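You operate a simulated robot arm through the tools that you are given. There is no shell and no other tool.

Carry out the task below with a simulated two-armed robot. There is one attempt and no reset: what you move stays moved.

Task
Put one of the ticket bundles from the high shelf of the shelf unit on the square board. Stack the blue pot from the end of the long bench by the fineness meter on top of the green pot. Pick up the tall red tin from the end of the long bench by the fineness meter with one hand, pass it to the other hand and put it on the shelf of the tall table. The order is free. Set down upright: tall red tin.

It is judged by the outcome, as a careful person would: the job done as asked, and still so three seconds after it is handed in. It fails if anything else is knocked over, pushed out of place, dropped, spilled or broken.

Robot
Two 7-joint arms with fingered hands on one trunk, on a base that drives. Base frame: it is fixed to the floor where the robot stands at the start and does not move with it; the origin is under the middle of the robot, x ahead of it, y to its left, z up. Units: m, rad, N and s.
The left shoulder is at the start at [0.07, 0.169, 1.193], the right one opposite. With the tool pointing down near the work surface each hand reaches from about 0.1 to 0.6 m from the robot's upright axis, wherever it stands, measured 20 degrees to its own side. Places, roughly: pot [3.75, 4.25, 1]; shelf of the tall table [5.2, 1.2, 0.2]; square board [-1.25, 3.5, 1]; tall red tin [3.75, 4.25, 1]; ticket bundle (11x6x3 cm) [-2.6, 0.4, 1.2]. Payload 3.4 kg a hand.
The TCP of each hand is the grasp point between the finger pads, 0.023 m short of the fingertips. In the tool frame z runs along the fingers and y along their closing line. Largest opening 0.116 m; the body of the gripper starts 0.065 m behind the TCP. The gripper is a hand of 4 fingers: y runs from the thumb to the fingers, the wrist lies at [0, 0, -0.211] in the tool frame, and closing takes about 1.5 s.
Orientation is that of the tool frame in the base frame, as [roll, pitch, yaw] about the fixed x, y, z axes, in that order (R = Rz(yaw) Ry(pitch) Rx(roll)). With the fingers straight down and closing along the base's y, the tool's x points along the base's -x, its y along +y and its z along -z.

Tools
- The arms move only by the tool arm_command. It takes "left_increments", "right_increments" or both (then of equal length, played together; a hand with none holds still); each is one flat list of numbers, 7 for each row, row after row: the turn, a rotation vector about the base's x, y, z in rad, then the shift along the base's x, y, z in m, then the opening, from 0 (shut) to 1 (fully open). In form: [wx, wy, wz, x, y, z, gripper, wx, wy, wz, x, y, z, gripper, ...]. A call has 1 to 20 rows; each row is the pose to reach, as a shift and turn from the pose commanded when the call began. A row lasts 0.2 s, in which the tool goes at most 0.05 m and 0.15 rad; a call with a longer step from one row to the next is refused whole, and so is a gripper value outside its range. A pose out of reach is approached as far as the arm can. The call stops where the force on the tool passes 40 N (or 10 N more than at its start, if that is more) or the arm is blocked; 0.2 s more then pass. Each finger travels about 0.153 m/s and halts on what it meets, pressing with about 26 N; the grip force reading is that of the motor and also rises with nothing between the fingers. The clock runs only during rows and for 0.2 s after the last one: add rows that repeat a pose to give the fingers time. It gives the time, the measured TCP pose, the force on the tool (base axes), the opening and the grip force at its end, in the units of the frame above (readings bear some noise), with the torque about the TCP (base axes, N m) and any sound that the robot's microphone picked up.
- Cameras (640 x 400 px; columns grow to the right, rows downward): "scene" is now at [0.1389, -0.0046, 1.4241]; the picture's right is [-0.05, -1.00, 0.00], its down [-0.56, 0.03, -0.83] and it looks along [0.83, -0.04, -0.56] (base axes); focal length 250 px, centre (320, 200). "left" rides on the left gripper at [-0.069, 0.001, -0.09] in its tool frame; the picture's right is [-0.01, -1.00, 0.00], its down [0.79, -0.01, -0.61] and it looks along [0.61, -0.01, 0.79] (tool axes); focal length 251 px, centre (320, 200). "right" rides on the right gripper at [0.069, 0.001, -0.09] in its tool frame; the picture's right is [-0.01, 1.00, 0.00], its down [-0.79, -0.01, -0.61] and it looks along [-0.61, -0.01, 0.79] (tool axes); focal length 251 px, centre (320, 200). There is no depth. A picture from a camera that has moved, and an enlarged one, comes with that camera's place and axes in the base frame and with its lens.
- snapshot(camera): a new picture of that camera. The clock stands still meanwhile.
- move_column(by): slides the trunk up (or, below 0, down) by that many m; the arms and the scene camera ride with it, the base frame stays. It gives what a move gives, with no picture.
- drive_base(legs): drives the robot by 1 to 6 legs, each [ahead, left, turn to the left] in m, m and rad, along the robot's own axes; the way and the turn of a leg run together, so that a leg with both is an arc; at most 1.5 m and 3.142 rad a leg. The arms and the cameras ride along, it lands a little off, and it stops where it bumps. It gives what a move gives.
- set_grasp(shape, hand): the hand has 4 fingers and takes this shape, open, in about a second: jaw (thumb against the fingers, like two jaws); tri (thumb and two fingers); tip (a fingertip pinch); poke (one finger out to press); point (the index stretched); flat (the hand flat); cup (the hand cupped); fist (a fist). The gripper value then closes the fingers along that shape, each until it touches; the sizes above hold for jaw. It gives what a move gives, with no picture.
- head_to(pan, tilt): turns the head with the scene camera to pan (to the left, within 1.501 rad either way) and tilt (down, from -0.506 to 1.204), counted from straight ahead of the robot. It gives what a move gives.
- enlarge(camera, box): a new picture of the part [left, top, right, bottom] of that camera's present view, enlarged. The clock stands still meanwhile.
- job_done(): hands the job in; it is judged then, once.

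Nothing tells you exact positions but the pictures and the camera data. Unless the task says otherwise, let go and move clear before handing in.

The tools are called after "Request:" by a JSON object that holds its "method" and its "body". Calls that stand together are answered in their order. arm_command: Moves the arms, as the interface text tells. Its arguments: {"type":"object","properties":{"left_increments":{"type":"array","items":{"type":"number"}},"right_increments":{"type":"array","items":{"type":"number"}}},"required":[]} The other tools are called the same way: move_column (by) slides the trunk up or down; set_grasp (shape, hand) gives the hand a shape; drive_base (legs) drives the base; head_to (pan, tilt) turns the head that bears the scene camera; snapshot (camera) takes a picture; enlarge (camera, box) takes an enlarged picture of a part of a camera's view; job_done () hands the job in.

At the start:

```text
t: 0.0
left_tcp_pos: [0.516, 0.2378, 1.2387]
left_tool_rot: [-3.141, 0.0, -3.142]
left_ft_force: [0.1, -0.6, 0.4]
left_wrist_torque: [0.0, 0.03, -0.03]
left_width: 0.1159
left_grasp_force: 0.1
left_shape: jaw
right_tcp_pos: [0.502, -0.2658, 1.2132]
right_tool_rot: [3.14, 0.0, -3.14]
right_ft_force: [0.3, -0.5, 0.0]
right_wrist_torque: [-0.02, -0.02, -0.01]
right_width: 0.1156
right_grasp_force: 0.0
right_shape: jaw
trunk travel left (down, up): [-0.7, 0.24]
robot x, y, heading: [0.0012, -0.0022, 0.002]
head pan, tilt: [-0.054, 0.593]
```

scene: 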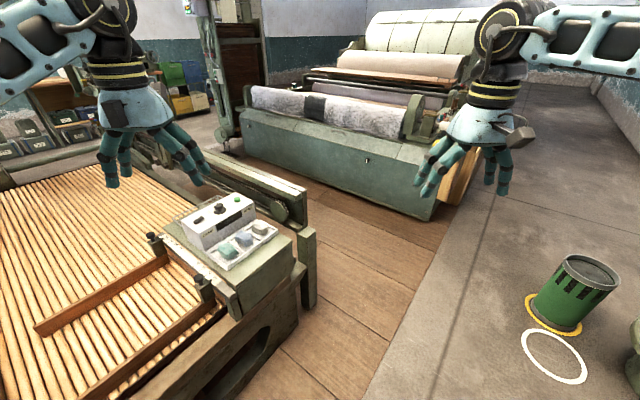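
right: 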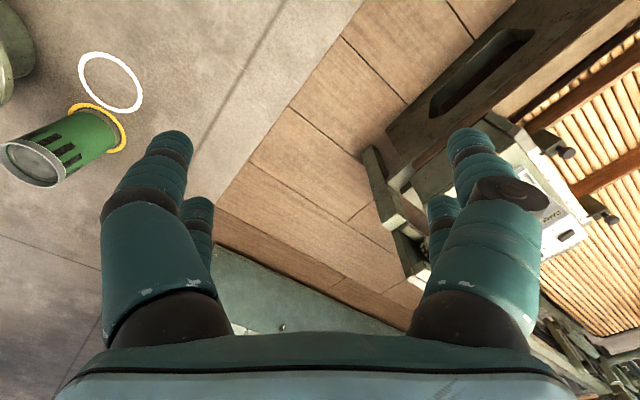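
left: 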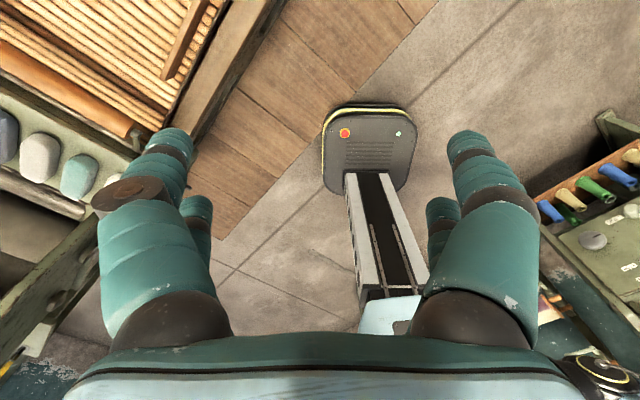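

I see a textile workshop with a roller-slat conveyor ahead, a big machine behind it, and a green bin to the right. I'll look around with the head before driving.

Request:
{"method": "head_to", "body": {"pan": 0.8, "tilt": 0.35}}

Request:
{"method": "snapshot", "body": {"camera": "scene"}}

Request:
{"method": "head_to", "body": {"pan": 1.5, "tilt": 0.35}}

Request:
{"method": "snapshot", "body": {"camera": "scene"}}

Request:
{"method": "head_to", "body": {"pan": -0.9, "tilt": 0.35}}

Request:
{"method": "snapshot", "body": {"camera": "scene"}}

Request:
{"method": "head_to", "body": {"pan": -1.5, "tilt": 0.35}}

Request:
{"method": "snapshot", "body": {"camera": "scene"}}

```text
t: 1.2
left_tcp_pos: [0.5166, 0.2367, 1.2394]
left_tool_rot: [3.141, -0.001, 3.142]
left_ft_force: [0.3, -0.4, -0.4]
left_wrist_torque: [0.0, 0.02, 0.02]
left_width: 0.116
left_grasp_force: 0.0
left_shape: jaw
right_tcp_pos: [0.5018, -0.2662, 1.2138]
right_tool_rot: [-3.141, 0.0, -3.141]
right_ft_force: [0.1, -0.5, 0.1]
right_wrist_torque: [0.0, 0.01, 0.01]
right_width: 0.1161
right_grasp_force: 0.1
right_shape: jaw
trunk travel left (down, up): [-0.7, 0.24]
robot x, y, heading: [0.0015, -0.0001, 0.002]
head pan, tilt: [0.799, 0.351]
```

```text
taken
camera scene: at [0.1154, 0.0669, 1.4462], right [0.72, -0.7, 0.0], down [-0.24, -0.25, -0.94], along [0.66, 0.67, -0.34], focal length 250 px, centre (320, 200)
```

scene: 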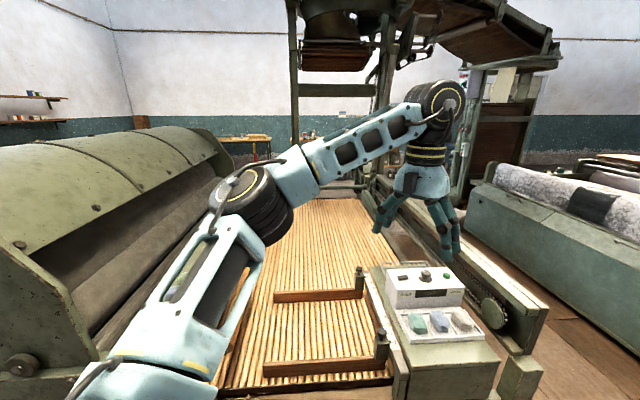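

```text
t: 2.2
left_tcp_pos: [0.5164, 0.2365, 1.2403]
left_tool_rot: [-3.142, 0.0, -3.141]
left_ft_force: [-0.1, 1.4, -0.3]
left_wrist_torque: [0.0, 0.01, -0.01]
left_width: 0.116
left_grasp_force: 0.0
left_shape: jaw
right_tcp_pos: [0.5024, -0.2674, 1.2126]
right_tool_rot: [3.142, 0.001, -3.141]
right_ft_force: [-0.5, -0.1, 0.2]
right_wrist_torque: [-0.03, 0.03, -0.03]
right_width: 0.1158
right_grasp_force: 0.1
right_shape: jaw
trunk travel left (down, up): [-0.7, 0.24]
robot x, y, heading: [-0.0013, 0.0002, 0.002]
head pan, tilt: [1.499, 0.351]
```

```text
taken
camera scene: at [0.0571, 0.0931, 1.4462], right [1.0, -0.07, 0.0], down [-0.03, -0.34, -0.94], along [0.07, 0.94, -0.34], focal length 250 px, centre (320, 200)
```

scene: 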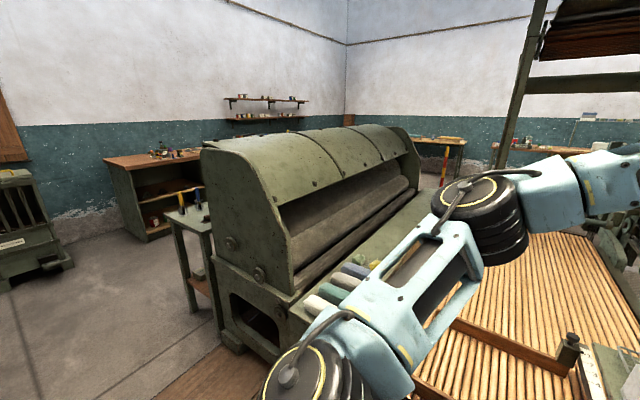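

```text
t: 4.4
left_tcp_pos: [0.5173, 0.237, 1.2402]
left_tool_rot: [-3.141, 0.001, -3.141]
left_ft_force: [0.3, 0.4, 0.5]
left_wrist_torque: [-0.01, 0.01, 0.0]
left_width: 0.116
left_grasp_force: 0.0
left_shape: jaw
right_tcp_pos: [0.5012, -0.2677, 1.2129]
right_tool_rot: [-3.141, 0.0, -3.141]
right_ft_force: [-1.1, 0.0, 0.8]
right_wrist_torque: [0.0, -0.01, -0.02]
right_width: 0.1159
right_grasp_force: 0.0
right_shape: jaw
trunk travel left (down, up): [-0.7, 0.24]
robot x, y, heading: [0.0007, 0.0037, 0.002]
head pan, tilt: [-0.901, 0.351]
```

```text
taken
camera scene: at [0.1083, -0.0727, 1.4462], right [-0.78, -0.62, 0.0], down [-0.21, 0.27, -0.94], along [0.58, -0.74, -0.34], focal length 250 px, centre (320, 200)
```

scene: 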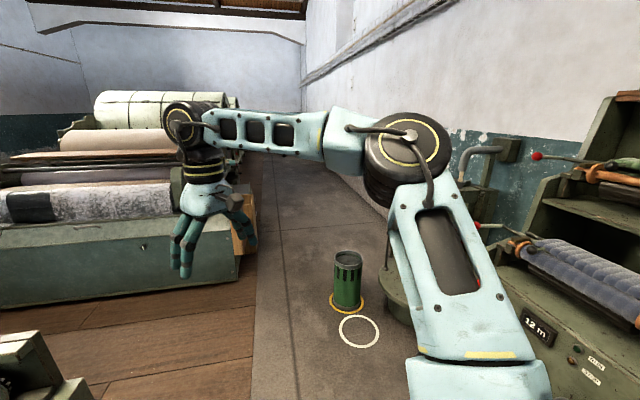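

```text
t: 5.4
left_tcp_pos: [0.5164, 0.2375, 1.2408]
left_tool_rot: [-3.14, -0.003, 3.141]
left_ft_force: [0.7, -0.9, 0.4]
left_wrist_torque: [0.02, 0.04, 0.0]
left_width: 0.1159
left_grasp_force: 0.0
left_shape: jaw
right_tcp_pos: [0.5011, -0.2676, 1.2136]
right_tool_rot: [-3.14, -0.001, 3.141]
right_ft_force: [0.8, 0.6, -0.3]
right_wrist_torque: [0.0, 0.02, -0.01]
right_width: 0.116
right_grasp_force: 0.0
right_shape: jaw
trunk travel left (down, up): [-0.7, 0.24]
robot x, y, heading: [0.0025, -0.0002, 0.001]
head pan, tilt: [-1.499, 0.351]
```

```text
taken
camera scene: at [0.0571, -0.0927, 1.4462], right [-1.0, -0.07, 0.0], down [-0.03, 0.34, -0.94], along [0.07, -0.94, -0.34], focal length 250 px, centre (320, 200)
```

scene: 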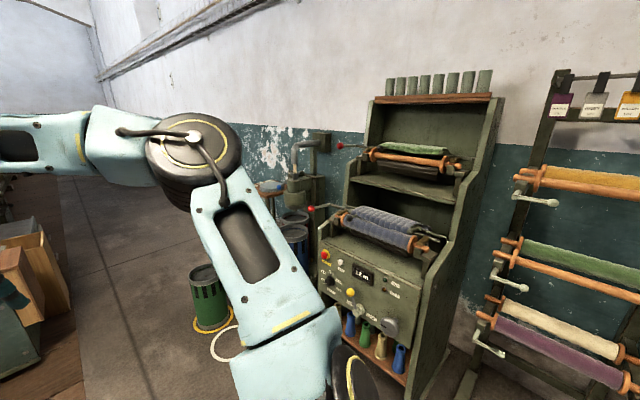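

The floor plan is tight on both sides, so I'll pull the hands in close before turning.

Request:
{"method": "arm_command", "body": {"left_increments": [0, 0, 0, -0.04, 0, 0, 1, 0, 0, 0, -0.08, 0, 0, 1, 0, 0, 0, -0.12, 0, 0, 1, 0, 0, 0, -0.16, 0, 0, 1, 0, 0, 0, -0.2, -0.02, 0, 1], "right_increments": [0, 0, 0, -0.04, 0, 0, 1, 0, 0, 0, -0.08, 0, 0, 1, 0, 0, 0, -0.12, 0, 0, 1, 0, 0, 0, -0.16, 0.02, 0, 1, 0, 0, 0, -0.2, 0.04, 0.02, 1]}}

Request:
{"method": "head_to", "body": {"pan": 1.5, "tilt": 0.8}}

Request:
{"method": "snapshot", "body": {"camera": "scene"}}

Request:
{"method": "head_to", "body": {"pan": -1.5, "tilt": 0.8}}

Request:
{"method": "snapshot", "body": {"camera": "scene"}}

Request:
{"method": "snapshot", "body": {"camera": "left"}}

Request:
{"method": "snapshot", "body": {"camera": "right"}}

```text
t: 6.6
left_tcp_pos: [0.3115, 0.2194, 1.2429]
left_tool_rot: [3.141, 0.002, -3.141]
left_ft_force: [-0.4, -0.4, 0.6]
left_wrist_torque: [-0.01, -0.03, 0.01]
left_width: 0.1161
left_grasp_force: 0.1
left_shape: jaw
right_tcp_pos: [0.2962, -0.2258, 1.2345]
right_tool_rot: [3.14, 0.003, 3.141]
right_ft_force: [-0.2, -0.2, -0.4]
right_wrist_torque: [0.04, 0.0, 0.02]
right_width: 0.1158
right_grasp_force: 0.1
right_shape: jaw
trunk travel left (down, up): [-0.7, 0.24]
robot x, y, heading: [0.0001, 0.0007, -0.001]
head pan, tilt: [-1.499, 0.351]
```

```text
t: 9.2
left_tcp_pos: [0.3163, 0.2191, 1.2416]
left_tool_rot: [3.141, 0.001, -3.141]
left_ft_force: [0.3, 0.5, 0.3]
left_wrist_torque: [-0.03, -0.02, -0.01]
left_width: 0.1162
left_grasp_force: 0.1
left_shape: jaw
right_tcp_pos: [0.3001, -0.2263, 1.2335]
right_tool_rot: [-3.14, 0.0, 3.141]
right_ft_force: [-0.6, -0.4, -1.4]
right_wrist_torque: [-0.01, -0.02, 0.01]
right_width: 0.1158
right_grasp_force: 0.1
right_shape: jaw
trunk travel left (down, up): [-0.7, 0.24]
robot x, y, heading: [0.004, -0.0005, 0.002]
head pan, tilt: [1.499, 0.799]
```

```text
taken
camera scene: at [0.0561, 0.0807, 1.4066], right [1.0, -0.07, 0.0], down [-0.05, -0.71, -0.7], along [0.05, 0.7, -0.72], focal length 250 px, centre (320, 200)
```

scene: 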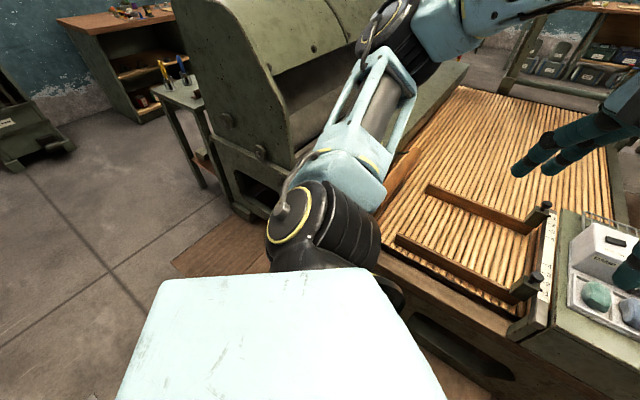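

```text
t: 11.8
left_tcp_pos: [0.3171, 0.218, 1.2419]
left_tool_rot: [-3.141, -0.001, -3.14]
left_ft_force: [-0.2, 0.0, -0.2]
left_wrist_torque: [-0.01, 0.01, 0.03]
left_width: 0.1159
left_grasp_force: 0.1
left_shape: jaw
right_tcp_pos: [0.2992, -0.2262, 1.2336]
right_tool_rot: [-3.141, 0.0, -3.142]
right_ft_force: [-0.2, 0.7, -0.9]
right_wrist_torque: [0.02, 0.03, 0.0]
right_width: 0.1161
right_grasp_force: 0.0
right_shape: jaw
trunk travel left (down, up): [-0.7, 0.24]
robot x, y, heading: [-0.0016, -0.0025, -0.002]
head pan, tilt: [-1.499, 0.799]
```

```text
taken
camera scene: at [0.056, -0.0802, 1.4066], right [-1.0, -0.07, 0.0], down [-0.05, 0.71, -0.7], along [0.05, -0.7, -0.72], focal length 250 px, centre (320, 200)
```

scene: 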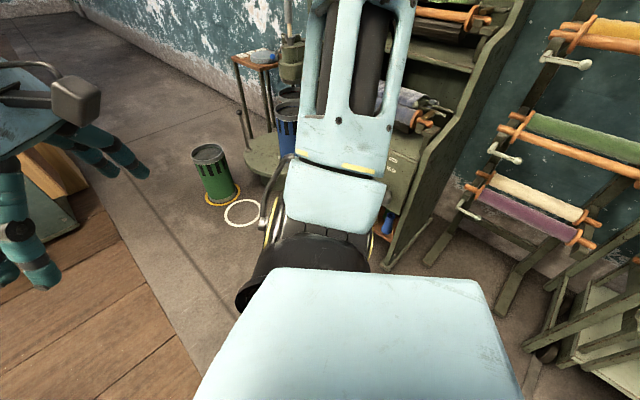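

```text
taken
camera left: at [0.3849, 0.2195, 1.3315], right [0.01, -1.0, 0.0], down [-0.79, -0.01, 0.61], along [-0.61, -0.01, -0.79], focal length 251 px, centre (320, 200)
```

left: 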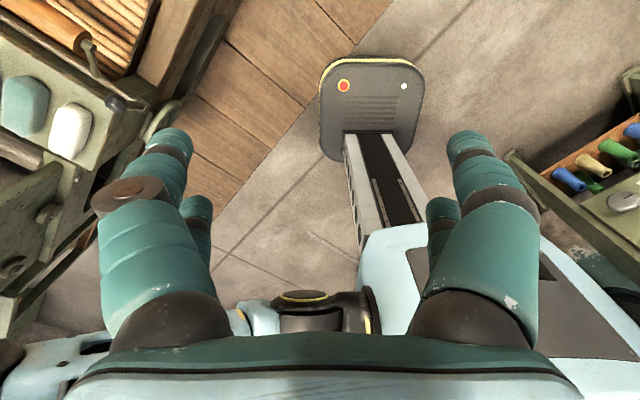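

```text
taken
camera right: at [0.2319, -0.2248, 1.3247], right [0.01, 1.0, 0.0], down [0.79, -0.01, 0.61], along [0.61, -0.01, -0.79], focal length 251 px, centre (320, 200)
```

right: 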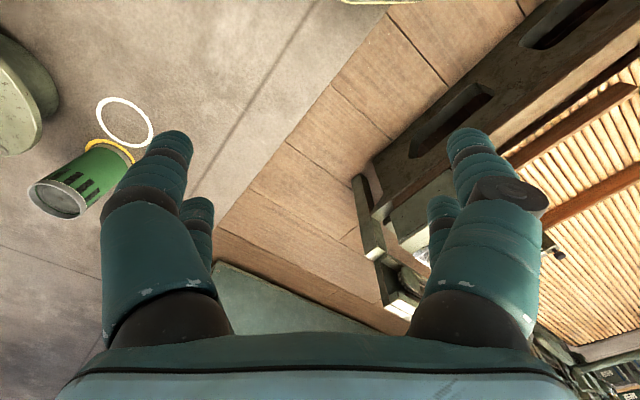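

The right side has over a metre of clearance. I'll turn right in place a quarter turn and look at what's behind.

Request:
{"method": "drive_base", "body": {"legs": [[-0.15, 0, 0], [0, 0, -1.57]]}}

Request:
{"method": "head_to", "body": {"pan": -1.3, "tilt": 0.3}}

Request:
{"method": "snapshot", "body": {"camera": "scene"}}

Request:
{"method": "head_to", "body": {"pan": -0.6, "tilt": 0.5}}

Request:
{"method": "snapshot", "body": {"camera": "scene"}}

```text
t: 17.0
left_tcp_pos: [0.0718, -0.3136, 1.2432]
left_tool_rot: [3.142, -0.001, 1.579]
left_ft_force: [-0.5, -0.1, -0.9]
left_wrist_torque: [-0.01, 0.01, 0.0]
left_width: 0.116
left_grasp_force: 0.1
left_shape: jaw
right_tcp_pos: [-0.3734, -0.3007, 1.2339]
right_tool_rot: [-3.141, -0.001, 1.576]
right_ft_force: [0.0, 0.3, -0.3]
right_wrist_torque: [-0.02, 0.01, 0.0]
right_width: 0.1157
right_grasp_force: 0.0
right_shape: jaw
trunk travel left (down, up): [-0.7, 0.24]
robot x, y, heading: [-0.1481, -0.0002, -1.565]
head pan, tilt: [-1.499, 0.799]
```

```text
t: 17.9
left_tcp_pos: [0.0711, -0.3134, 1.242]
left_tool_rot: [-3.141, 0.001, 1.577]
left_ft_force: [0.5, 0.3, -0.1]
left_wrist_torque: [0.01, -0.01, 0.03]
left_width: 0.1158
left_grasp_force: 0.0
left_shape: jaw
right_tcp_pos: [-0.3737, -0.301, 1.2342]
right_tool_rot: [3.141, -0.001, 1.577]
right_ft_force: [-0.1, -0.3, 0.4]
right_wrist_torque: [0.0, -0.01, 0.0]
right_width: 0.1156
right_grasp_force: 0.1
right_shape: jaw
trunk travel left (down, up): [-0.7, 0.24]
robot x, y, heading: [-0.152, 0.0018, -1.567]
head pan, tilt: [-1.3, 0.3]
```

```text
taken
camera scene: at [-0.239, -0.0753, 1.4509], right [-0.27, 0.96, 0.0], down [0.29, 0.08, -0.95], along [-0.92, -0.26, -0.3], focal length 250 px, centre (320, 200)
```

scene: 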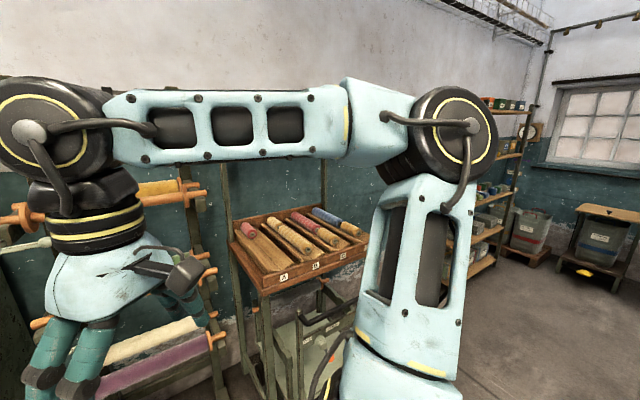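

```text
t: 19.0
left_tcp_pos: [0.0714, -0.3146, 1.2417]
left_tool_rot: [-3.141, -0.001, 1.578]
left_ft_force: [-0.8, -0.5, 0.2]
left_wrist_torque: [-0.03, 0.01, 0.02]
left_width: 0.1158
left_grasp_force: 0.0
left_shape: jaw
right_tcp_pos: [-0.3724, -0.3019, 1.2344]
right_tool_rot: [-3.141, -0.002, 1.579]
right_ft_force: [-0.6, -0.4, -0.4]
right_wrist_torque: [-0.01, 0.01, 0.0]
right_width: 0.1157
right_grasp_force: 0.0
right_shape: jaw
trunk travel left (down, up): [-0.7, 0.24]
robot x, y, heading: [-0.1479, 0.0027, -1.563]
head pan, tilt: [-0.6, 0.499]
```

```text
taken
camera scene: at [-0.2002, -0.1252, 1.4326], right [-0.83, 0.56, 0.0], down [0.27, 0.4, -0.88], along [-0.49, -0.73, -0.48], focal length 250 px, centre (320, 200)
```

scene: 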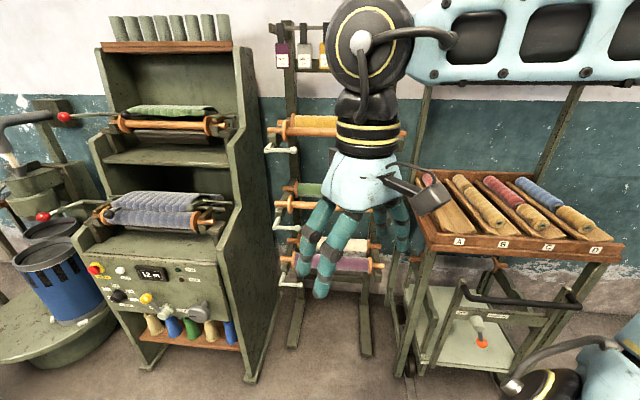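

The way toward -x looks open, with the shelf unit against the far wall. I'll finish turning to face it.

Request:
{"method": "drive_base", "body": {"legs": [[0, 0, -1.571]]}}

Request:
{"method": "head_to", "body": {"pan": 0, "tilt": 0.25}}

Request:
{"method": "snapshot", "body": {"camera": "scene"}}

Request:
{"method": "head_to", "body": {"pan": -0.9, "tilt": 0.4}}

Request:
{"method": "snapshot", "body": {"camera": "scene"}}

Request:
{"method": "head_to", "body": {"pan": 0.8, "tilt": 0.4}}

Request:
{"method": "snapshot", "body": {"camera": "scene"}}

```text
t: 23.3
left_tcp_pos: [-0.4682, -0.2131, 1.2419]
left_tool_rot: [3.141, 0.001, -0.019]
left_ft_force: [0.4, -1.0, -0.2]
left_wrist_torque: [-0.01, 0.0, 0.01]
left_width: 0.116
left_grasp_force: 0.0
left_shape: jaw
right_tcp_pos: [-0.445, 0.2331, 1.2341]
right_tool_rot: [3.141, 0.001, -0.022]
right_ft_force: [1.0, 0.0, 0.3]
right_wrist_torque: [0.01, -0.05, -0.04]
right_width: 0.1159
right_grasp_force: 0.1
right_shape: jaw
trunk travel left (down, up): [-0.7, 0.24]
robot x, y, heading: [-0.1494, -0.0017, 3.122]
head pan, tilt: [-0.6, 0.499]
```

```text
t: 24.3
left_tcp_pos: [-0.4696, -0.2124, 1.2421]
left_tool_rot: [-3.14, -0.001, -0.017]
left_ft_force: [0.4, 0.6, -0.1]
left_wrist_torque: [0.01, 0.04, 0.0]
left_width: 0.1158
left_grasp_force: 0.0
left_shape: jaw
right_tcp_pos: [-0.445, 0.2323, 1.2343]
right_tool_rot: [3.142, 0.001, -0.021]
right_ft_force: [0.8, 0.3, -0.2]
right_wrist_torque: [0.02, 0.0, 0.02]
right_width: 0.1161
right_grasp_force: 0.2
right_shape: jaw
trunk travel left (down, up): [-0.7, 0.24]
robot x, y, heading: [-0.1498, 0.0021, 3.12]
head pan, tilt: [0.0, 0.25]
```

```text
taken
camera scene: at [-0.2931, 0.0033, 1.4556], right [0.02, 1.0, 0.0], down [0.25, -0.01, -0.97], along [-0.97, 0.02, -0.25], focal length 250 px, centre (320, 200)
```

scene: 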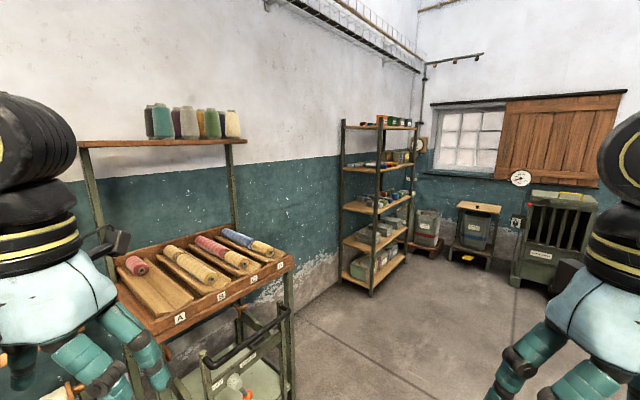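

```text
t: 25.5
left_tcp_pos: [-0.4707, -0.2118, 1.2415]
left_tool_rot: [3.141, 0.0, -0.02]
left_ft_force: [0.5, -1.1, 0.3]
left_wrist_torque: [-0.01, 0.0, 0.01]
left_width: 0.1159
left_grasp_force: 0.0
left_shape: jaw
right_tcp_pos: [-0.4452, 0.2328, 1.2347]
right_tool_rot: [3.141, 0.0, -0.02]
right_ft_force: [-0.2, -0.8, 0.4]
right_wrist_torque: [0.03, -0.02, -0.03]
right_width: 0.1158
right_grasp_force: 0.0
right_shape: jaw
trunk travel left (down, up): [-0.7, 0.24]
robot x, y, heading: [-0.1494, 0.001, 3.123]
head pan, tilt: [-0.901, 0.4]
```

```text
taken
camera scene: at [-0.2559, 0.075, 1.4417], right [0.8, 0.61, 0.0], down [0.24, -0.31, -0.92], along [-0.56, 0.73, -0.39], focal length 250 px, centre (320, 200)
```

scene: 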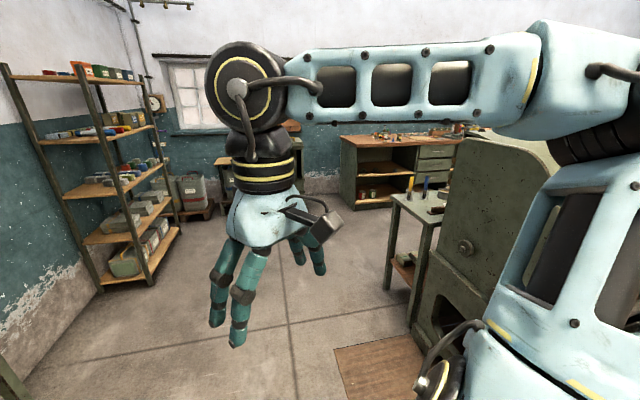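

```text
t: 27.2
left_tcp_pos: [-0.4696, -0.2123, 1.2418]
left_tool_rot: [-3.14, -0.001, -0.018]
left_ft_force: [0.3, 0.1, -0.2]
left_wrist_torque: [-0.02, -0.02, -0.05]
left_width: 0.116
left_grasp_force: 0.0
left_shape: jaw
right_tcp_pos: [-0.445, 0.2337, 1.2344]
right_tool_rot: [3.141, 0.0, -0.021]
right_ft_force: [0.7, -0.5, 0.8]
right_wrist_torque: [-0.02, 0.01, 0.0]
right_width: 0.1159
right_grasp_force: 0.1
right_shape: jaw
trunk travel left (down, up): [-0.7, 0.24]
robot x, y, heading: [-0.1467, 0.0001, 3.12]
head pan, tilt: [0.799, 0.4]
```

```text
taken
camera scene: at [-0.2657, -0.0637, 1.4417], right [-0.7, 0.71, 0.0], down [0.28, 0.27, -0.92], along [-0.66, -0.65, -0.39], focal length 250 px, centre (320, 200)
```

scene: 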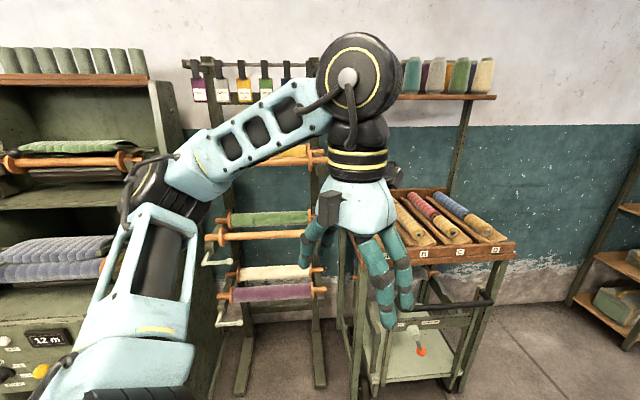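

The shelf unit stands ahead-right, against a wall running diagonally. I'll zoom in on its shelves.

Request:
{"method": "head_to", "body": {"pan": -0.2, "tilt": 0.2}}

Request:
{"method": "enlarge", "body": {"camera": "scene", "box": [220, 90, 420, 300]}}

```text
t: 28.5
left_tcp_pos: [-0.4702, -0.2121, 1.2423]
left_tool_rot: [-3.141, -0.001, -0.02]
left_ft_force: [-0.4, -0.5, -0.7]
left_wrist_torque: [0.01, -0.01, 0.0]
left_width: 0.1159
left_grasp_force: 0.1
left_shape: jaw
right_tcp_pos: [-0.4453, 0.2314, 1.2341]
right_tool_rot: [-3.142, -0.002, -0.02]
right_ft_force: [-0.6, 0.1, 0.6]
right_wrist_torque: [0.01, 0.01, -0.03]
right_width: 0.116
right_grasp_force: 0.2
right_shape: jaw
trunk travel left (down, up): [-0.7, 0.24]
robot x, y, heading: [-0.1499, -0.0014, 3.119]
head pan, tilt: [-0.201, 0.201]
```

```text
1.90 times, centred on (320, 195) of scene
camera zoom: at [-0.2907, 0.0216, 1.4602], right [0.22, 0.98, 0.0], down [0.19, -0.04, -0.98], along [-0.96, 0.21, -0.2], focal length 476 px, centre (320, 210)
```

zoom: 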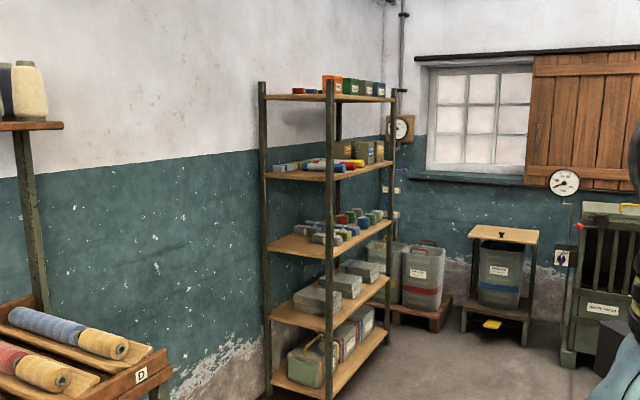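

The bundles seem to sit on the second shelf (z≈1.2), near the unit's left end. Its front runs from about (-2.47, 0.58) to (-3.03, 1.06), so I'll drive to roughly (-1.85, 1.35) and face it.

Request:
{"method": "drive_base", "body": {"legs": [[0.85, -0.68, 0], [0.85, -0.68, 0], [0, 0, 0.886]]}}

Request:
{"method": "head_to", "body": {"pan": 0.1, "tilt": 0.3}}

Request:
{"method": "snapshot", "body": {"camera": "scene"}}

```text
t: 41.6
left_tcp_pos: [-1.8674, 1.0185, 1.2422]
left_tool_rot: [-3.141, 0.001, 0.875]
left_ft_force: [0.0, 0.2, -1.2]
left_wrist_torque: [-0.02, -0.01, -0.01]
left_width: 0.1162
left_grasp_force: 0.0
left_shape: jaw
right_tcp_pos: [-2.1991, 1.3172, 1.2329]
right_tool_rot: [3.141, 0.001, 0.875]
right_ft_force: [-0.8, -0.3, 0.3]
right_wrist_torque: [-0.02, 0.01, -0.03]
right_width: 0.1162
right_grasp_force: 0.0
right_shape: jaw
trunk travel left (down, up): [-0.7, 0.24]
robot x, y, heading: [-1.8317, 1.401, -2.272]
head pan, tilt: [-0.201, 0.201]
```

```text
t: 42.4
left_tcp_pos: [-1.8682, 1.0197, 1.2414]
left_tool_rot: [-3.141, 0.001, 0.874]
left_ft_force: [0.9, -0.1, -0.1]
left_wrist_torque: [0.01, 0.04, -0.05]
left_width: 0.1161
left_grasp_force: 0.0
left_shape: jaw
right_tcp_pos: [-2.1985, 1.3171, 1.2337]
right_tool_rot: [-3.141, 0.0, 0.874]
right_ft_force: [0.2, -0.6, 0.2]
right_wrist_torque: [-0.01, 0.02, -0.01]
right_width: 0.1157
right_grasp_force: 0.0
right_shape: jaw
trunk travel left (down, up): [-0.7, 0.24]
robot x, y, heading: [-1.8327, 1.402, -2.264]
head pan, tilt: [0.099, 0.3]
```

```text
taken
camera scene: at [-1.9178, 1.2862, 1.4509], right [-0.83, 0.56, 0.0], down [0.17, 0.24, -0.96], along [-0.54, -0.79, -0.3], focal length 250 px, centre (320, 200)
```

scene: 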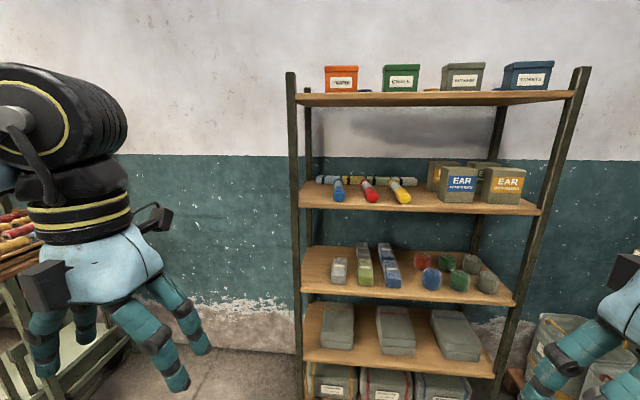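

Request:
{"method": "enlarge", "body": {"camera": "scene", "box": [280, 160, 440, 300]}}

Request:
{"method": "enlarge", "body": {"camera": "scene", "box": [280, 60, 600, 220]}}

```text
2.86 times, centred on (360, 230) of scene
camera zoom: at [-1.9178, 1.2862, 1.4509], right [-0.83, 0.56, 0.0], down [0.17, 0.24, -0.96], along [-0.54, -0.79, -0.3], focal length 715 px, centre (206, 114)
```

zoom: 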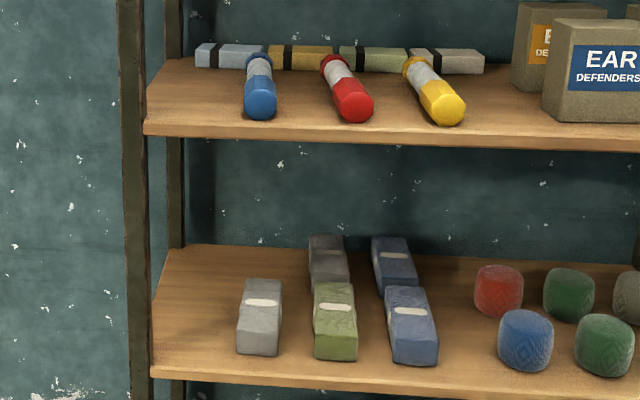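

```text
2.00 times, centred on (440, 140) of scene
camera zoom: at [-1.9178, 1.2862, 1.4509], right [-0.83, 0.56, 0.0], down [0.17, 0.24, -0.96], along [-0.54, -0.79, -0.3], focal length 500 px, centre (80, 320)
```

zoom: 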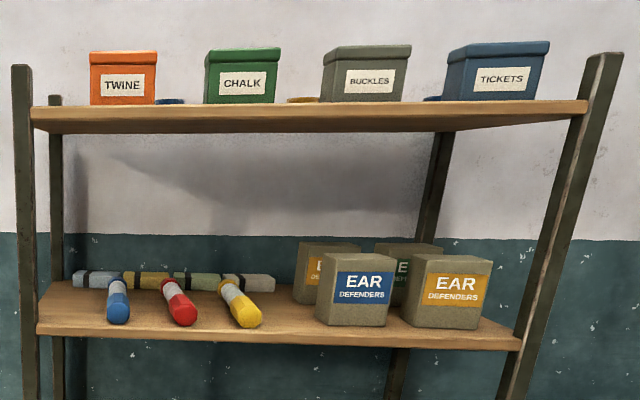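

The banded blocks in the back row of the z≈1.17 shelf match the given ticket bundle position; crayons stand in front of them. I'll drive closer and take a better look.

Request:
{"method": "drive_base", "body": {"legs": [[0.3, 0, 0]]}}

Request:
{"method": "head_to", "body": {"pan": 0.0, "tilt": 0.3}}

Request:
{"method": "snapshot", "body": {"camera": "scene"}}

Request:
{"method": "enlarge", "body": {"camera": "scene", "box": [240, 130, 480, 280]}}

Request:
{"method": "snapshot", "body": {"camera": "right"}}

```text
t: 44.5
left_tcp_pos: [-2.0666, 0.7847, 1.2418]
left_tool_rot: [-3.141, 0.002, 0.868]
left_ft_force: [1.0, 0.1, 0.5]
left_wrist_torque: [0.0, 0.04, -0.01]
left_width: 0.1158
left_grasp_force: 0.1
left_shape: jaw
right_tcp_pos: [-2.3965, 1.0845, 1.2338]
right_tool_rot: [3.141, 0.001, 0.87]
right_ft_force: [0.2, -0.3, 0.0]
right_wrist_torque: [0.02, 0.0, 0.02]
right_width: 0.116
right_grasp_force: 0.2
right_shape: jaw
trunk travel left (down, up): [-0.7, 0.24]
robot x, y, heading: [-2.0325, 1.1643, -2.273]
head pan, tilt: [0.099, 0.3]
```

```text
t: 45.2
left_tcp_pos: [-2.0681, 0.7835, 1.2409]
left_tool_rot: [3.142, -0.001, 0.87]
left_ft_force: [-0.5, -0.5, -0.1]
left_wrist_torque: [0.02, -0.05, 0.0]
left_width: 0.116
left_grasp_force: 0.0
left_shape: jaw
right_tcp_pos: [-2.3968, 1.0841, 1.234]
right_tool_rot: [3.141, -0.001, 0.87]
right_ft_force: [-0.1, 0.8, -0.3]
right_wrist_torque: [0.01, -0.01, -0.04]
right_width: 0.1158
right_grasp_force: 0.1
right_shape: jaw
trunk travel left (down, up): [-0.7, 0.24]
robot x, y, heading: [-2.0317, 1.1647, -2.276]
head pan, tilt: [0.0, 0.3]
```

```text
taken
camera scene: at [-2.1238, 1.0568, 1.4509], right [-0.76, 0.65, 0.0], down [0.19, 0.23, -0.96], along [-0.62, -0.73, -0.3], focal length 250 px, centre (320, 200)
```

scene: 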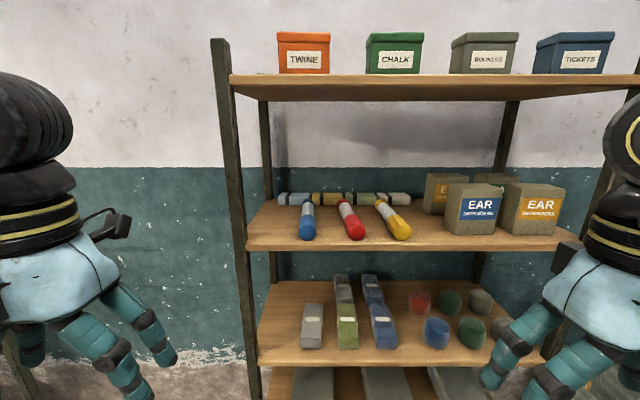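

```text
2.67 times, centred on (360, 205) of scene
camera zoom: at [-2.1238, 1.0568, 1.4509], right [-0.76, 0.65, 0.0], down [0.19, 0.23, -0.96], along [-0.62, -0.73, -0.3], focal length 667 px, centre (213, 187)
```

zoom: 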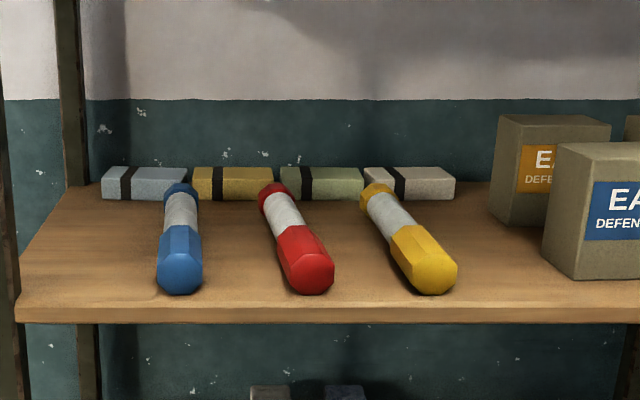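

```text
taken
camera right: at [-2.3519, 1.136, 1.3248], right [0.76, -0.65, 0.0], down [-0.52, -0.6, 0.61], along [-0.4, -0.46, -0.79], focal length 251 px, centre (320, 200)
```

right: 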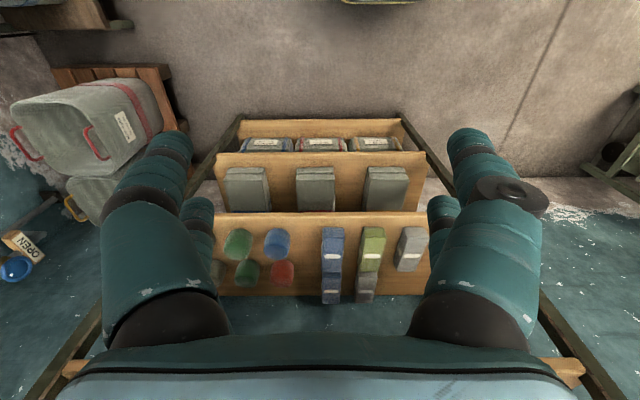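

Bundles lie in one row at the back: shelf top z≈1.185, bundle centres ≈0.325 m behind the front edge, gaps of only millimetres, so I must grip front-to-back across the 6 cm side with the hand leaning sideways under the top shelf. I'll back off a little and turn the right hand into that orientation.

Request:
{"method": "drive_base", "body": {"legs": [[-0.15, 0, 0]]}}

Request:
{"method": "arm_command", "body": {"right_increments": [0, 0, -0.1428, 0, 0, 0, 1, 0, 0, -0.2856, 0, 0, 0, 1, 0, 0, -0.4284, 0, 0, 0, 1, 0, 0, -0.5712, 0, 0, 0, 1, 0, 0, -0.714, 0, 0, 0, 1, 0, 0, -0.8568, 0, 0, 0, 1, 0, 0, -0.9996, 0, 0, 0, 1, 0, 0, -1.1424, 0, 0, 0, 1, 0, 0, -1.2852, 0, 0, 0, 1, 0, 0, -1.428, 0, 0, 0, 1, 0, 0, -1.5708, 0, 0, 0, 1]}}

```text
t: 46.6
left_tcp_pos: [-1.973, 0.8942, 1.2405]
left_tool_rot: [3.141, 0.0, 0.873]
left_ft_force: [-0.6, 1.1, -1.0]
left_wrist_torque: [-0.01, 0.02, 0.01]
left_width: 0.1158
left_grasp_force: 0.0
left_shape: jaw
right_tcp_pos: [-2.3029, 1.1966, 1.2325]
right_tool_rot: [-3.141, -0.001, 0.87]
right_ft_force: [-0.3, -0.4, 0.8]
right_wrist_torque: [0.0, -0.03, 0.0]
right_width: 0.116
right_grasp_force: 0.0
right_shape: jaw
trunk travel left (down, up): [-0.7, 0.24]
robot x, y, heading: [-1.9335, 1.2829, -2.271]
head pan, tilt: [0.0, 0.3]
```

```text
t: 49.0
left_tcp_pos: [-1.9724, 0.8964, 1.2419]
left_tool_rot: [3.14, 0.0, 0.872]
left_ft_force: [0.2, 0.7, 0.3]
left_wrist_torque: [-0.01, -0.01, 0.03]
left_width: 0.116
left_grasp_force: 0.2
left_shape: jaw
right_tcp_pos: [-2.4691, 1.3128, 1.2179]
right_tool_rot: [3.141, -0.035, -0.651]
right_ft_force: [-0.2, 0.4, -0.2]
right_wrist_torque: [-0.01, -0.03, -0.05]
right_width: 0.1156
right_grasp_force: 0.0
right_shape: jaw
right hand out of reach, approached as far as the arm can: row 7, 8, 9, 10, 11
trunk travel left (down, up): [-0.7, 0.24]
robot x, y, heading: [-1.9355, 1.2805, -2.269]
head pan, tilt: [0.0, 0.3]
```

Request:
{"method": "arm_command", "body": {"right_increments": [0, 0, 0, -0.032, -0.038, 0, 1, 0, 0, 0, -0.065, -0.076, 0, 1, 0, 0, 0, -0.097, -0.114, 0, 1, 0, 0, 0, -0.13, -0.152, 0, 1, 0, 0, 0, -0.13, -0.152, 0, 1]}}

Request:
{"method": "snapshot", "body": {"camera": "scene"}}

```text
refused: row 2 steps farther than a row can; nothing moved
```

```text
taken
camera scene: at [-2.029, 1.1711, 1.4509], right [-0.76, 0.64, 0.0], down [0.19, 0.23, -0.96], along [-0.62, -0.73, -0.3], focal length 250 px, centre (320, 200)
```

scene: 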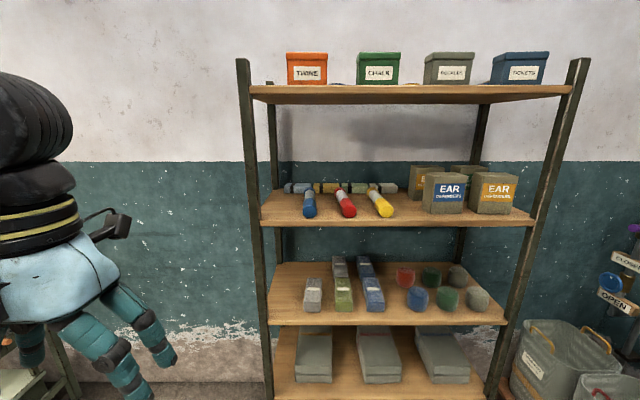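

Request:
{"method": "arm_command", "body": {"right_increments": [0, 0, 0, -0.0227, -0.0266, 0, 1, 0, 0, 0, -0.0454, -0.0532, 0, 1, 0, 0, 0, -0.068, -0.08, 0, 1, 0, 0, 0, -0.091, -0.1066, 0, 1, 0, 0, 0, -0.1135, -0.1333, 0, 1, 0, 0, 0, -0.13, -0.152, 0, 1, 0, 0, 0, -0.13, -0.152, 0, 1]}}

Request:
{"method": "head_to", "body": {"pan": -0.4, "tilt": 0.3}}

Request:
{"method": "snapshot", "body": {"camera": "scene"}}

```text
t: 50.6
left_tcp_pos: [-1.9714, 0.8977, 1.2417]
left_tool_rot: [-3.141, -0.001, 0.87]
left_ft_force: [0.4, -0.2, 0.1]
left_wrist_torque: [0.02, 0.0, -0.02]
left_width: 0.1158
left_grasp_force: 0.2
left_shape: jaw
right_tcp_pos: [-2.6027, 1.1563, 1.2155]
right_tool_rot: [3.139, -0.032, -0.652]
right_ft_force: [0.1, 0.3, -0.5]
right_wrist_torque: [0.03, 0.01, 0.03]
right_width: 0.1158
right_grasp_force: 0.1
right_shape: jaw
trunk travel left (down, up): [-0.7, 0.24]
robot x, y, heading: [-1.9358, 1.2779, -2.267]
head pan, tilt: [0.0, 0.3]
```

```text
t: 51.4
left_tcp_pos: [-1.9718, 0.8969, 1.2422]
left_tool_rot: [3.141, 0.002, 0.87]
left_ft_force: [-0.1, 1.2, -0.1]
left_wrist_torque: [-0.02, -0.03, 0.0]
left_width: 0.1161
left_grasp_force: 0.0
left_shape: jaw
right_tcp_pos: [-2.6033, 1.1569, 1.2138]
right_tool_rot: [-3.141, -0.033, -0.65]
right_ft_force: [0.4, 0.1, -0.2]
right_wrist_torque: [0.05, -0.01, -0.01]
right_width: 0.1158
right_grasp_force: 0.0
right_shape: jaw
trunk travel left (down, up): [-0.7, 0.24]
robot x, y, heading: [-1.9321, 1.2775, -2.27]
head pan, tilt: [-0.4, 0.3]
```

```text
taken
camera scene: at [-2.0509, 1.1992, 1.4509], right [-0.45, 0.89, 0.0], down [0.26, 0.13, -0.96], along [-0.85, -0.43, -0.3], focal length 250 px, centre (320, 200)
```

scene: 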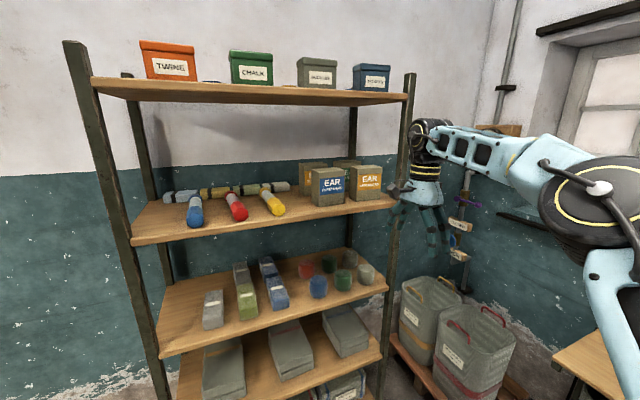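

Request:
{"method": "arm_command", "body": {"right_increments": [0, 0, -0.01, 0.03, -0.026, 0, 1, 0, 0, -0.02, 0.06, -0.052, 0, 1, 0, 0, -0.03, 0.09, -0.078, 0, 1, 0, 0, -0.04, 0.12, -0.104, 0, 1, 0, 0, -0.05, 0.15, -0.13, 0, 1, 0, 0, -0.05, 0.19, -0.162, 0, 1, 0, 0, -0.05, 0.19, -0.162, 0, 1]}}

Request:
{"method": "arm_command", "body": {"right_increments": [-0.08, -0.094, 0, 0, 0, 0, 1, -0.16, -0.188, 0, 0, 0, 0, 1, -0.24, -0.282, 0, 0, 0, 0, 1, -0.32, -0.376, 0, 0, 0, 0, 1, -0.4, -0.47, 0, 0, 0, 0, 1, -0.4, -0.47, 0, 0, 0, 0, 1]}}

Request:
{"method": "head_to", "body": {"pan": -0.2, "tilt": 0.3}}

Request:
{"method": "snapshot", "body": {"camera": "scene"}}

Request:
{"method": "snapshot", "body": {"camera": "right"}}

```text
refused: row 6 steps farther than a row can; nothing moved
```

```text
t: 52.8
left_tcp_pos: [-1.973, 0.8963, 1.2412]
left_tool_rot: [3.141, 0.0, 0.871]
left_ft_force: [-0.7, -0.4, 0.2]
left_wrist_torque: [0.07, 0.0, -0.02]
left_width: 0.1158
left_grasp_force: 0.0
left_shape: jaw
right_tcp_pos: [-2.5932, 1.1609, 1.2103]
right_tool_rot: [3.099, -0.649, -0.635]
right_ft_force: [-0.1, -0.1, -0.4]
right_wrist_torque: [0.01, -0.02, -0.02]
right_width: 0.1159
right_grasp_force: 0.1
right_shape: jaw
right hand out of reach, approached as far as the arm can: row 4, 5, 6
trunk travel left (down, up): [-0.7, 0.24]
robot x, y, heading: [-1.9386, 1.2823, -2.275]
head pan, tilt: [-0.4, 0.3]
```

```text
t: 53.6
left_tcp_pos: [-1.9721, 0.8974, 1.2424]
left_tool_rot: [3.141, 0.0, 0.871]
left_ft_force: [-0.7, -0.1, 0.1]
left_wrist_torque: [0.0, 0.0, 0.0]
left_width: 0.1161
left_grasp_force: 0.0
left_shape: jaw
right_tcp_pos: [-2.594, 1.1611, 1.21]
right_tool_rot: [3.098, -0.651, -0.635]
right_ft_force: [-0.3, 0.1, -1.2]
right_wrist_torque: [0.04, -0.03, -0.01]
right_width: 0.1159
right_grasp_force: 0.1
right_shape: jaw
trunk travel left (down, up): [-0.7, 0.24]
robot x, y, heading: [-1.9355, 1.2828, -2.271]
head pan, tilt: [-0.201, 0.3]
```

```text
taken
camera scene: at [-2.0408, 1.1837, 1.4509], right [-0.62, 0.78, 0.0], down [0.23, 0.18, -0.96], along [-0.75, -0.59, -0.3], focal length 250 px, centre (320, 200)
```

scene: 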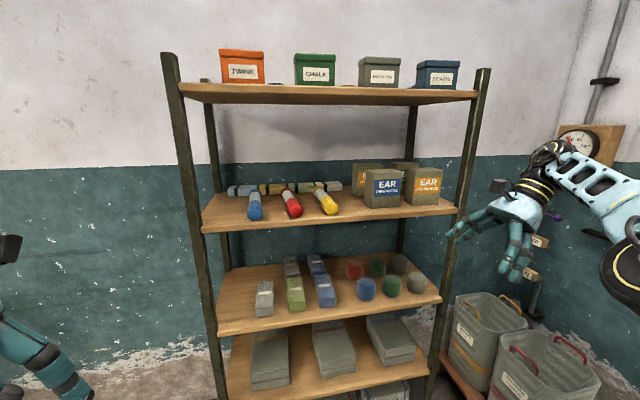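

```text
taken
camera right: at [-2.5908, 1.1638, 1.3248], right [-0.62, -0.78, 0.03], down [-0.78, 0.62, 0.0], along [-0.02, -0.02, -1.0], focal length 251 px, centre (320, 200)
```

right: 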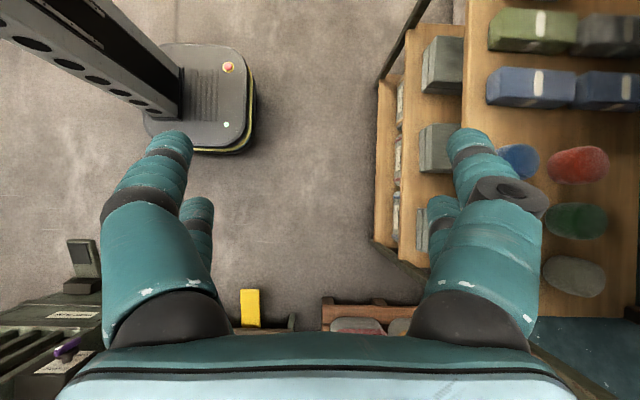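

Request:
{"method": "arm_command", "body": {"right_increments": [0, 0, -0.01, 0.03, -0.026, 0, 1, 0, 0, -0.02, 0.06, -0.052, 0, 1, 0, 0, -0.03, 0.09, -0.078, 0, 1, 0, 0, -0.04, 0.12, -0.104, 0, 1, 0, 0, -0.05, 0.15, -0.13, 0, 1, 0, 0, -0.05, 0.15, -0.13, 0, 1]}}

Request:
{"method": "snapshot", "body": {"camera": "scene"}}

```text
t: 55.0
left_tcp_pos: [-1.9719, 0.8982, 1.2418]
left_tool_rot: [-3.141, 0.001, 0.871]
left_ft_force: [-0.1, -0.3, -0.6]
left_wrist_torque: [-0.02, -0.02, 0.02]
left_width: 0.1159
left_grasp_force: 0.1
left_shape: jaw
right_tcp_pos: [-2.4642, 1.0658, 1.1834]
right_tool_rot: [3.097, -0.653, -0.682]
right_ft_force: [-0.2, 0.3, -1.0]
right_wrist_torque: [0.01, -0.01, 0.02]
right_width: 0.1157
right_grasp_force: 0.0
right_shape: jaw
right hand out of reach, approached as far as the arm can: row 4, 5, 6
trunk travel left (down, up): [-0.7, 0.24]
robot x, y, heading: [-1.9367, 1.2803, -2.266]
head pan, tilt: [-0.201, 0.3]
```

```text
taken
camera scene: at [-2.041, 1.1835, 1.4509], right [-0.62, 0.78, 0.0], down [0.23, 0.18, -0.96], along [-0.75, -0.59, -0.3], focal length 250 px, centre (320, 200)
```

scene: 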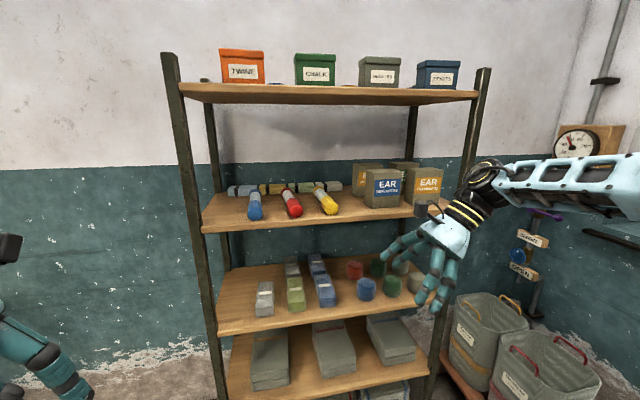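

Request:
{"method": "arm_command", "body": {"right_increments": [0, 0, 0, -0.02, -0.024, 0.02, 1, 0, 0, 0, -0.04, -0.048, 0.04, 1, 0, 0, 0, -0.065, -0.076, 0.06, 1, 0, 0, 0, -0.035, -0.102, 0.06, 1, 0, 0, 0, -0.005, -0.128, 0.06, 1, 0, 0, 0, -0.005, -0.128, 0.06, 1]}}

Request:
{"method": "snapshot", "body": {"camera": "scene"}}

```text
t: 56.4
left_tcp_pos: [-1.9722, 0.8974, 1.2427]
left_tool_rot: [-3.141, 0.001, 0.871]
left_ft_force: [1.1, 0.3, 0.0]
left_wrist_torque: [0.03, 0.0, -0.04]
left_width: 0.1158
left_grasp_force: 0.1
left_shape: jaw
right_tcp_pos: [-2.504, 1.0494, 1.1805]
right_tool_rot: [3.095, -0.651, -0.683]
right_ft_force: [-0.3, 0.1, -0.2]
right_wrist_torque: [-0.02, 0.0, 0.0]
right_width: 0.1159
right_grasp_force: 0.0
right_shape: jaw
right hand out of reach, approached as far as the arm can: row 1, 2, 3, 4, 5, 6
trunk travel left (down, up): [-0.7, 0.24]
robot x, y, heading: [-1.9358, 1.281, -2.275]
head pan, tilt: [-0.201, 0.3]
```

```text
taken
camera scene: at [-2.0411, 1.1841, 1.4509], right [-0.62, 0.78, 0.0], down [0.23, 0.18, -0.96], along [-0.75, -0.59, -0.3], focal length 250 px, centre (320, 200)
```

scene: 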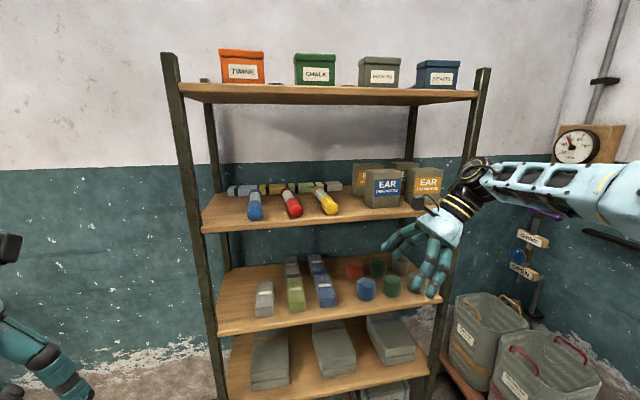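

The right arm gets boxed in by its joint limits in this posture. I'll try the same idea with the left arm, extending first and then yawing the hand.

Request:
{"method": "arm_command", "body": {"left_increments": [0, 0, 0, -0.026, -0.0305, 0, 1, 0, 0, 0, -0.052, -0.061, 0, 1, 0, 0, 0, -0.078, -0.091, 0, 1, 0, 0, 0, -0.104, -0.122, 0, 1, 0, 0, 0, -0.13, -0.152, 0, 1, 0, 0, -0.14, -0.13, -0.152, 0, 1, 0, 0, -0.28, -0.13, -0.152, 0, 1, 0, 0, -0.42, -0.13, -0.152, 0, 1, 0, 0, -0.56, -0.13, -0.152, 0, 1, 0, 0, -0.7, -0.13, -0.152, 0, 1, 0, 0, -0.84, -0.13, -0.152, 0, 1, 0, 0, -0.98, -0.13, -0.152, 0, 1, 0, 0, -1.12, -0.13, -0.152, 0, 1, 0, 0, -1.26, -0.13, -0.152, 0, 1, 0, 0, -1.4, -0.13, -0.152, 0, 1, 0, 0, -1.54, -0.13, -0.152, 0, 1, 0, 0, -1.57, -0.13, -0.152, 0, 1]}}

Request:
{"method": "head_to", "body": {"pan": 0.3, "tilt": 0.3}}

Request:
{"method": "snapshot", "body": {"camera": "scene"}}

```text
t: 60.0
left_tcp_pos: [-2.1015, 0.7455, 1.2424]
left_tool_rot: [3.14, 0.001, -0.701]
left_ft_force: [-0.2, 0.0, -0.5]
left_wrist_torque: [0.02, 0.0, 0.0]
left_width: 0.116
left_grasp_force: 0.0
left_shape: jaw
right_tcp_pos: [-2.5048, 1.048, 1.1806]
right_tool_rot: [3.099, -0.65, -0.682]
right_ft_force: [0.2, 0.3, 0.4]
right_wrist_torque: [-0.01, -0.01, 0.04]
right_width: 0.1156
right_grasp_force: 0.0
right_shape: jaw
trunk travel left (down, up): [-0.7, 0.24]
robot x, y, heading: [-1.9342, 1.2738, -2.273]
head pan, tilt: [-0.201, 0.3]
```

```text
t: 60.9
left_tcp_pos: [-2.1012, 0.7465, 1.2406]
left_tool_rot: [3.14, 0.0, -0.7]
left_ft_force: [0.1, 0.1, 0.2]
left_wrist_torque: [-0.02, 0.0, -0.03]
left_width: 0.1159
left_grasp_force: 0.1
left_shape: jaw
right_tcp_pos: [-2.5045, 1.0491, 1.1791]
right_tool_rot: [3.098, -0.652, -0.682]
right_ft_force: [0.2, -0.5, -0.1]
right_wrist_torque: [-0.03, 0.01, 0.0]
right_width: 0.116
right_grasp_force: 0.1
right_shape: jaw
trunk travel left (down, up): [-0.7, 0.24]
robot x, y, heading: [-1.9372, 1.2829, -2.272]
head pan, tilt: [0.3, 0.3]
```

```text
taken
camera scene: at [-2.0041, 1.1558, 1.4509], right [-0.92, 0.39, 0.0], down [0.12, 0.27, -0.96], along [-0.37, -0.88, -0.3], focal length 250 px, centre (320, 200)
```

scene: 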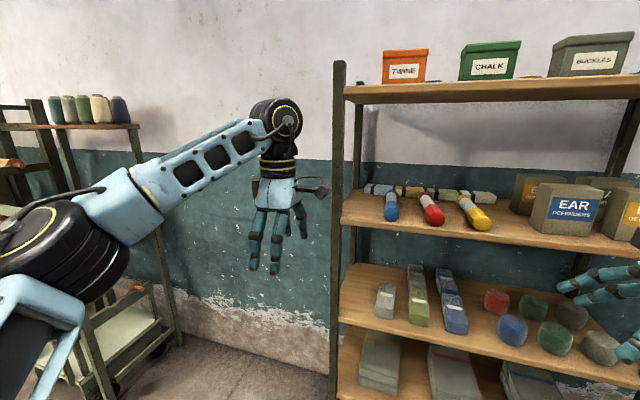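

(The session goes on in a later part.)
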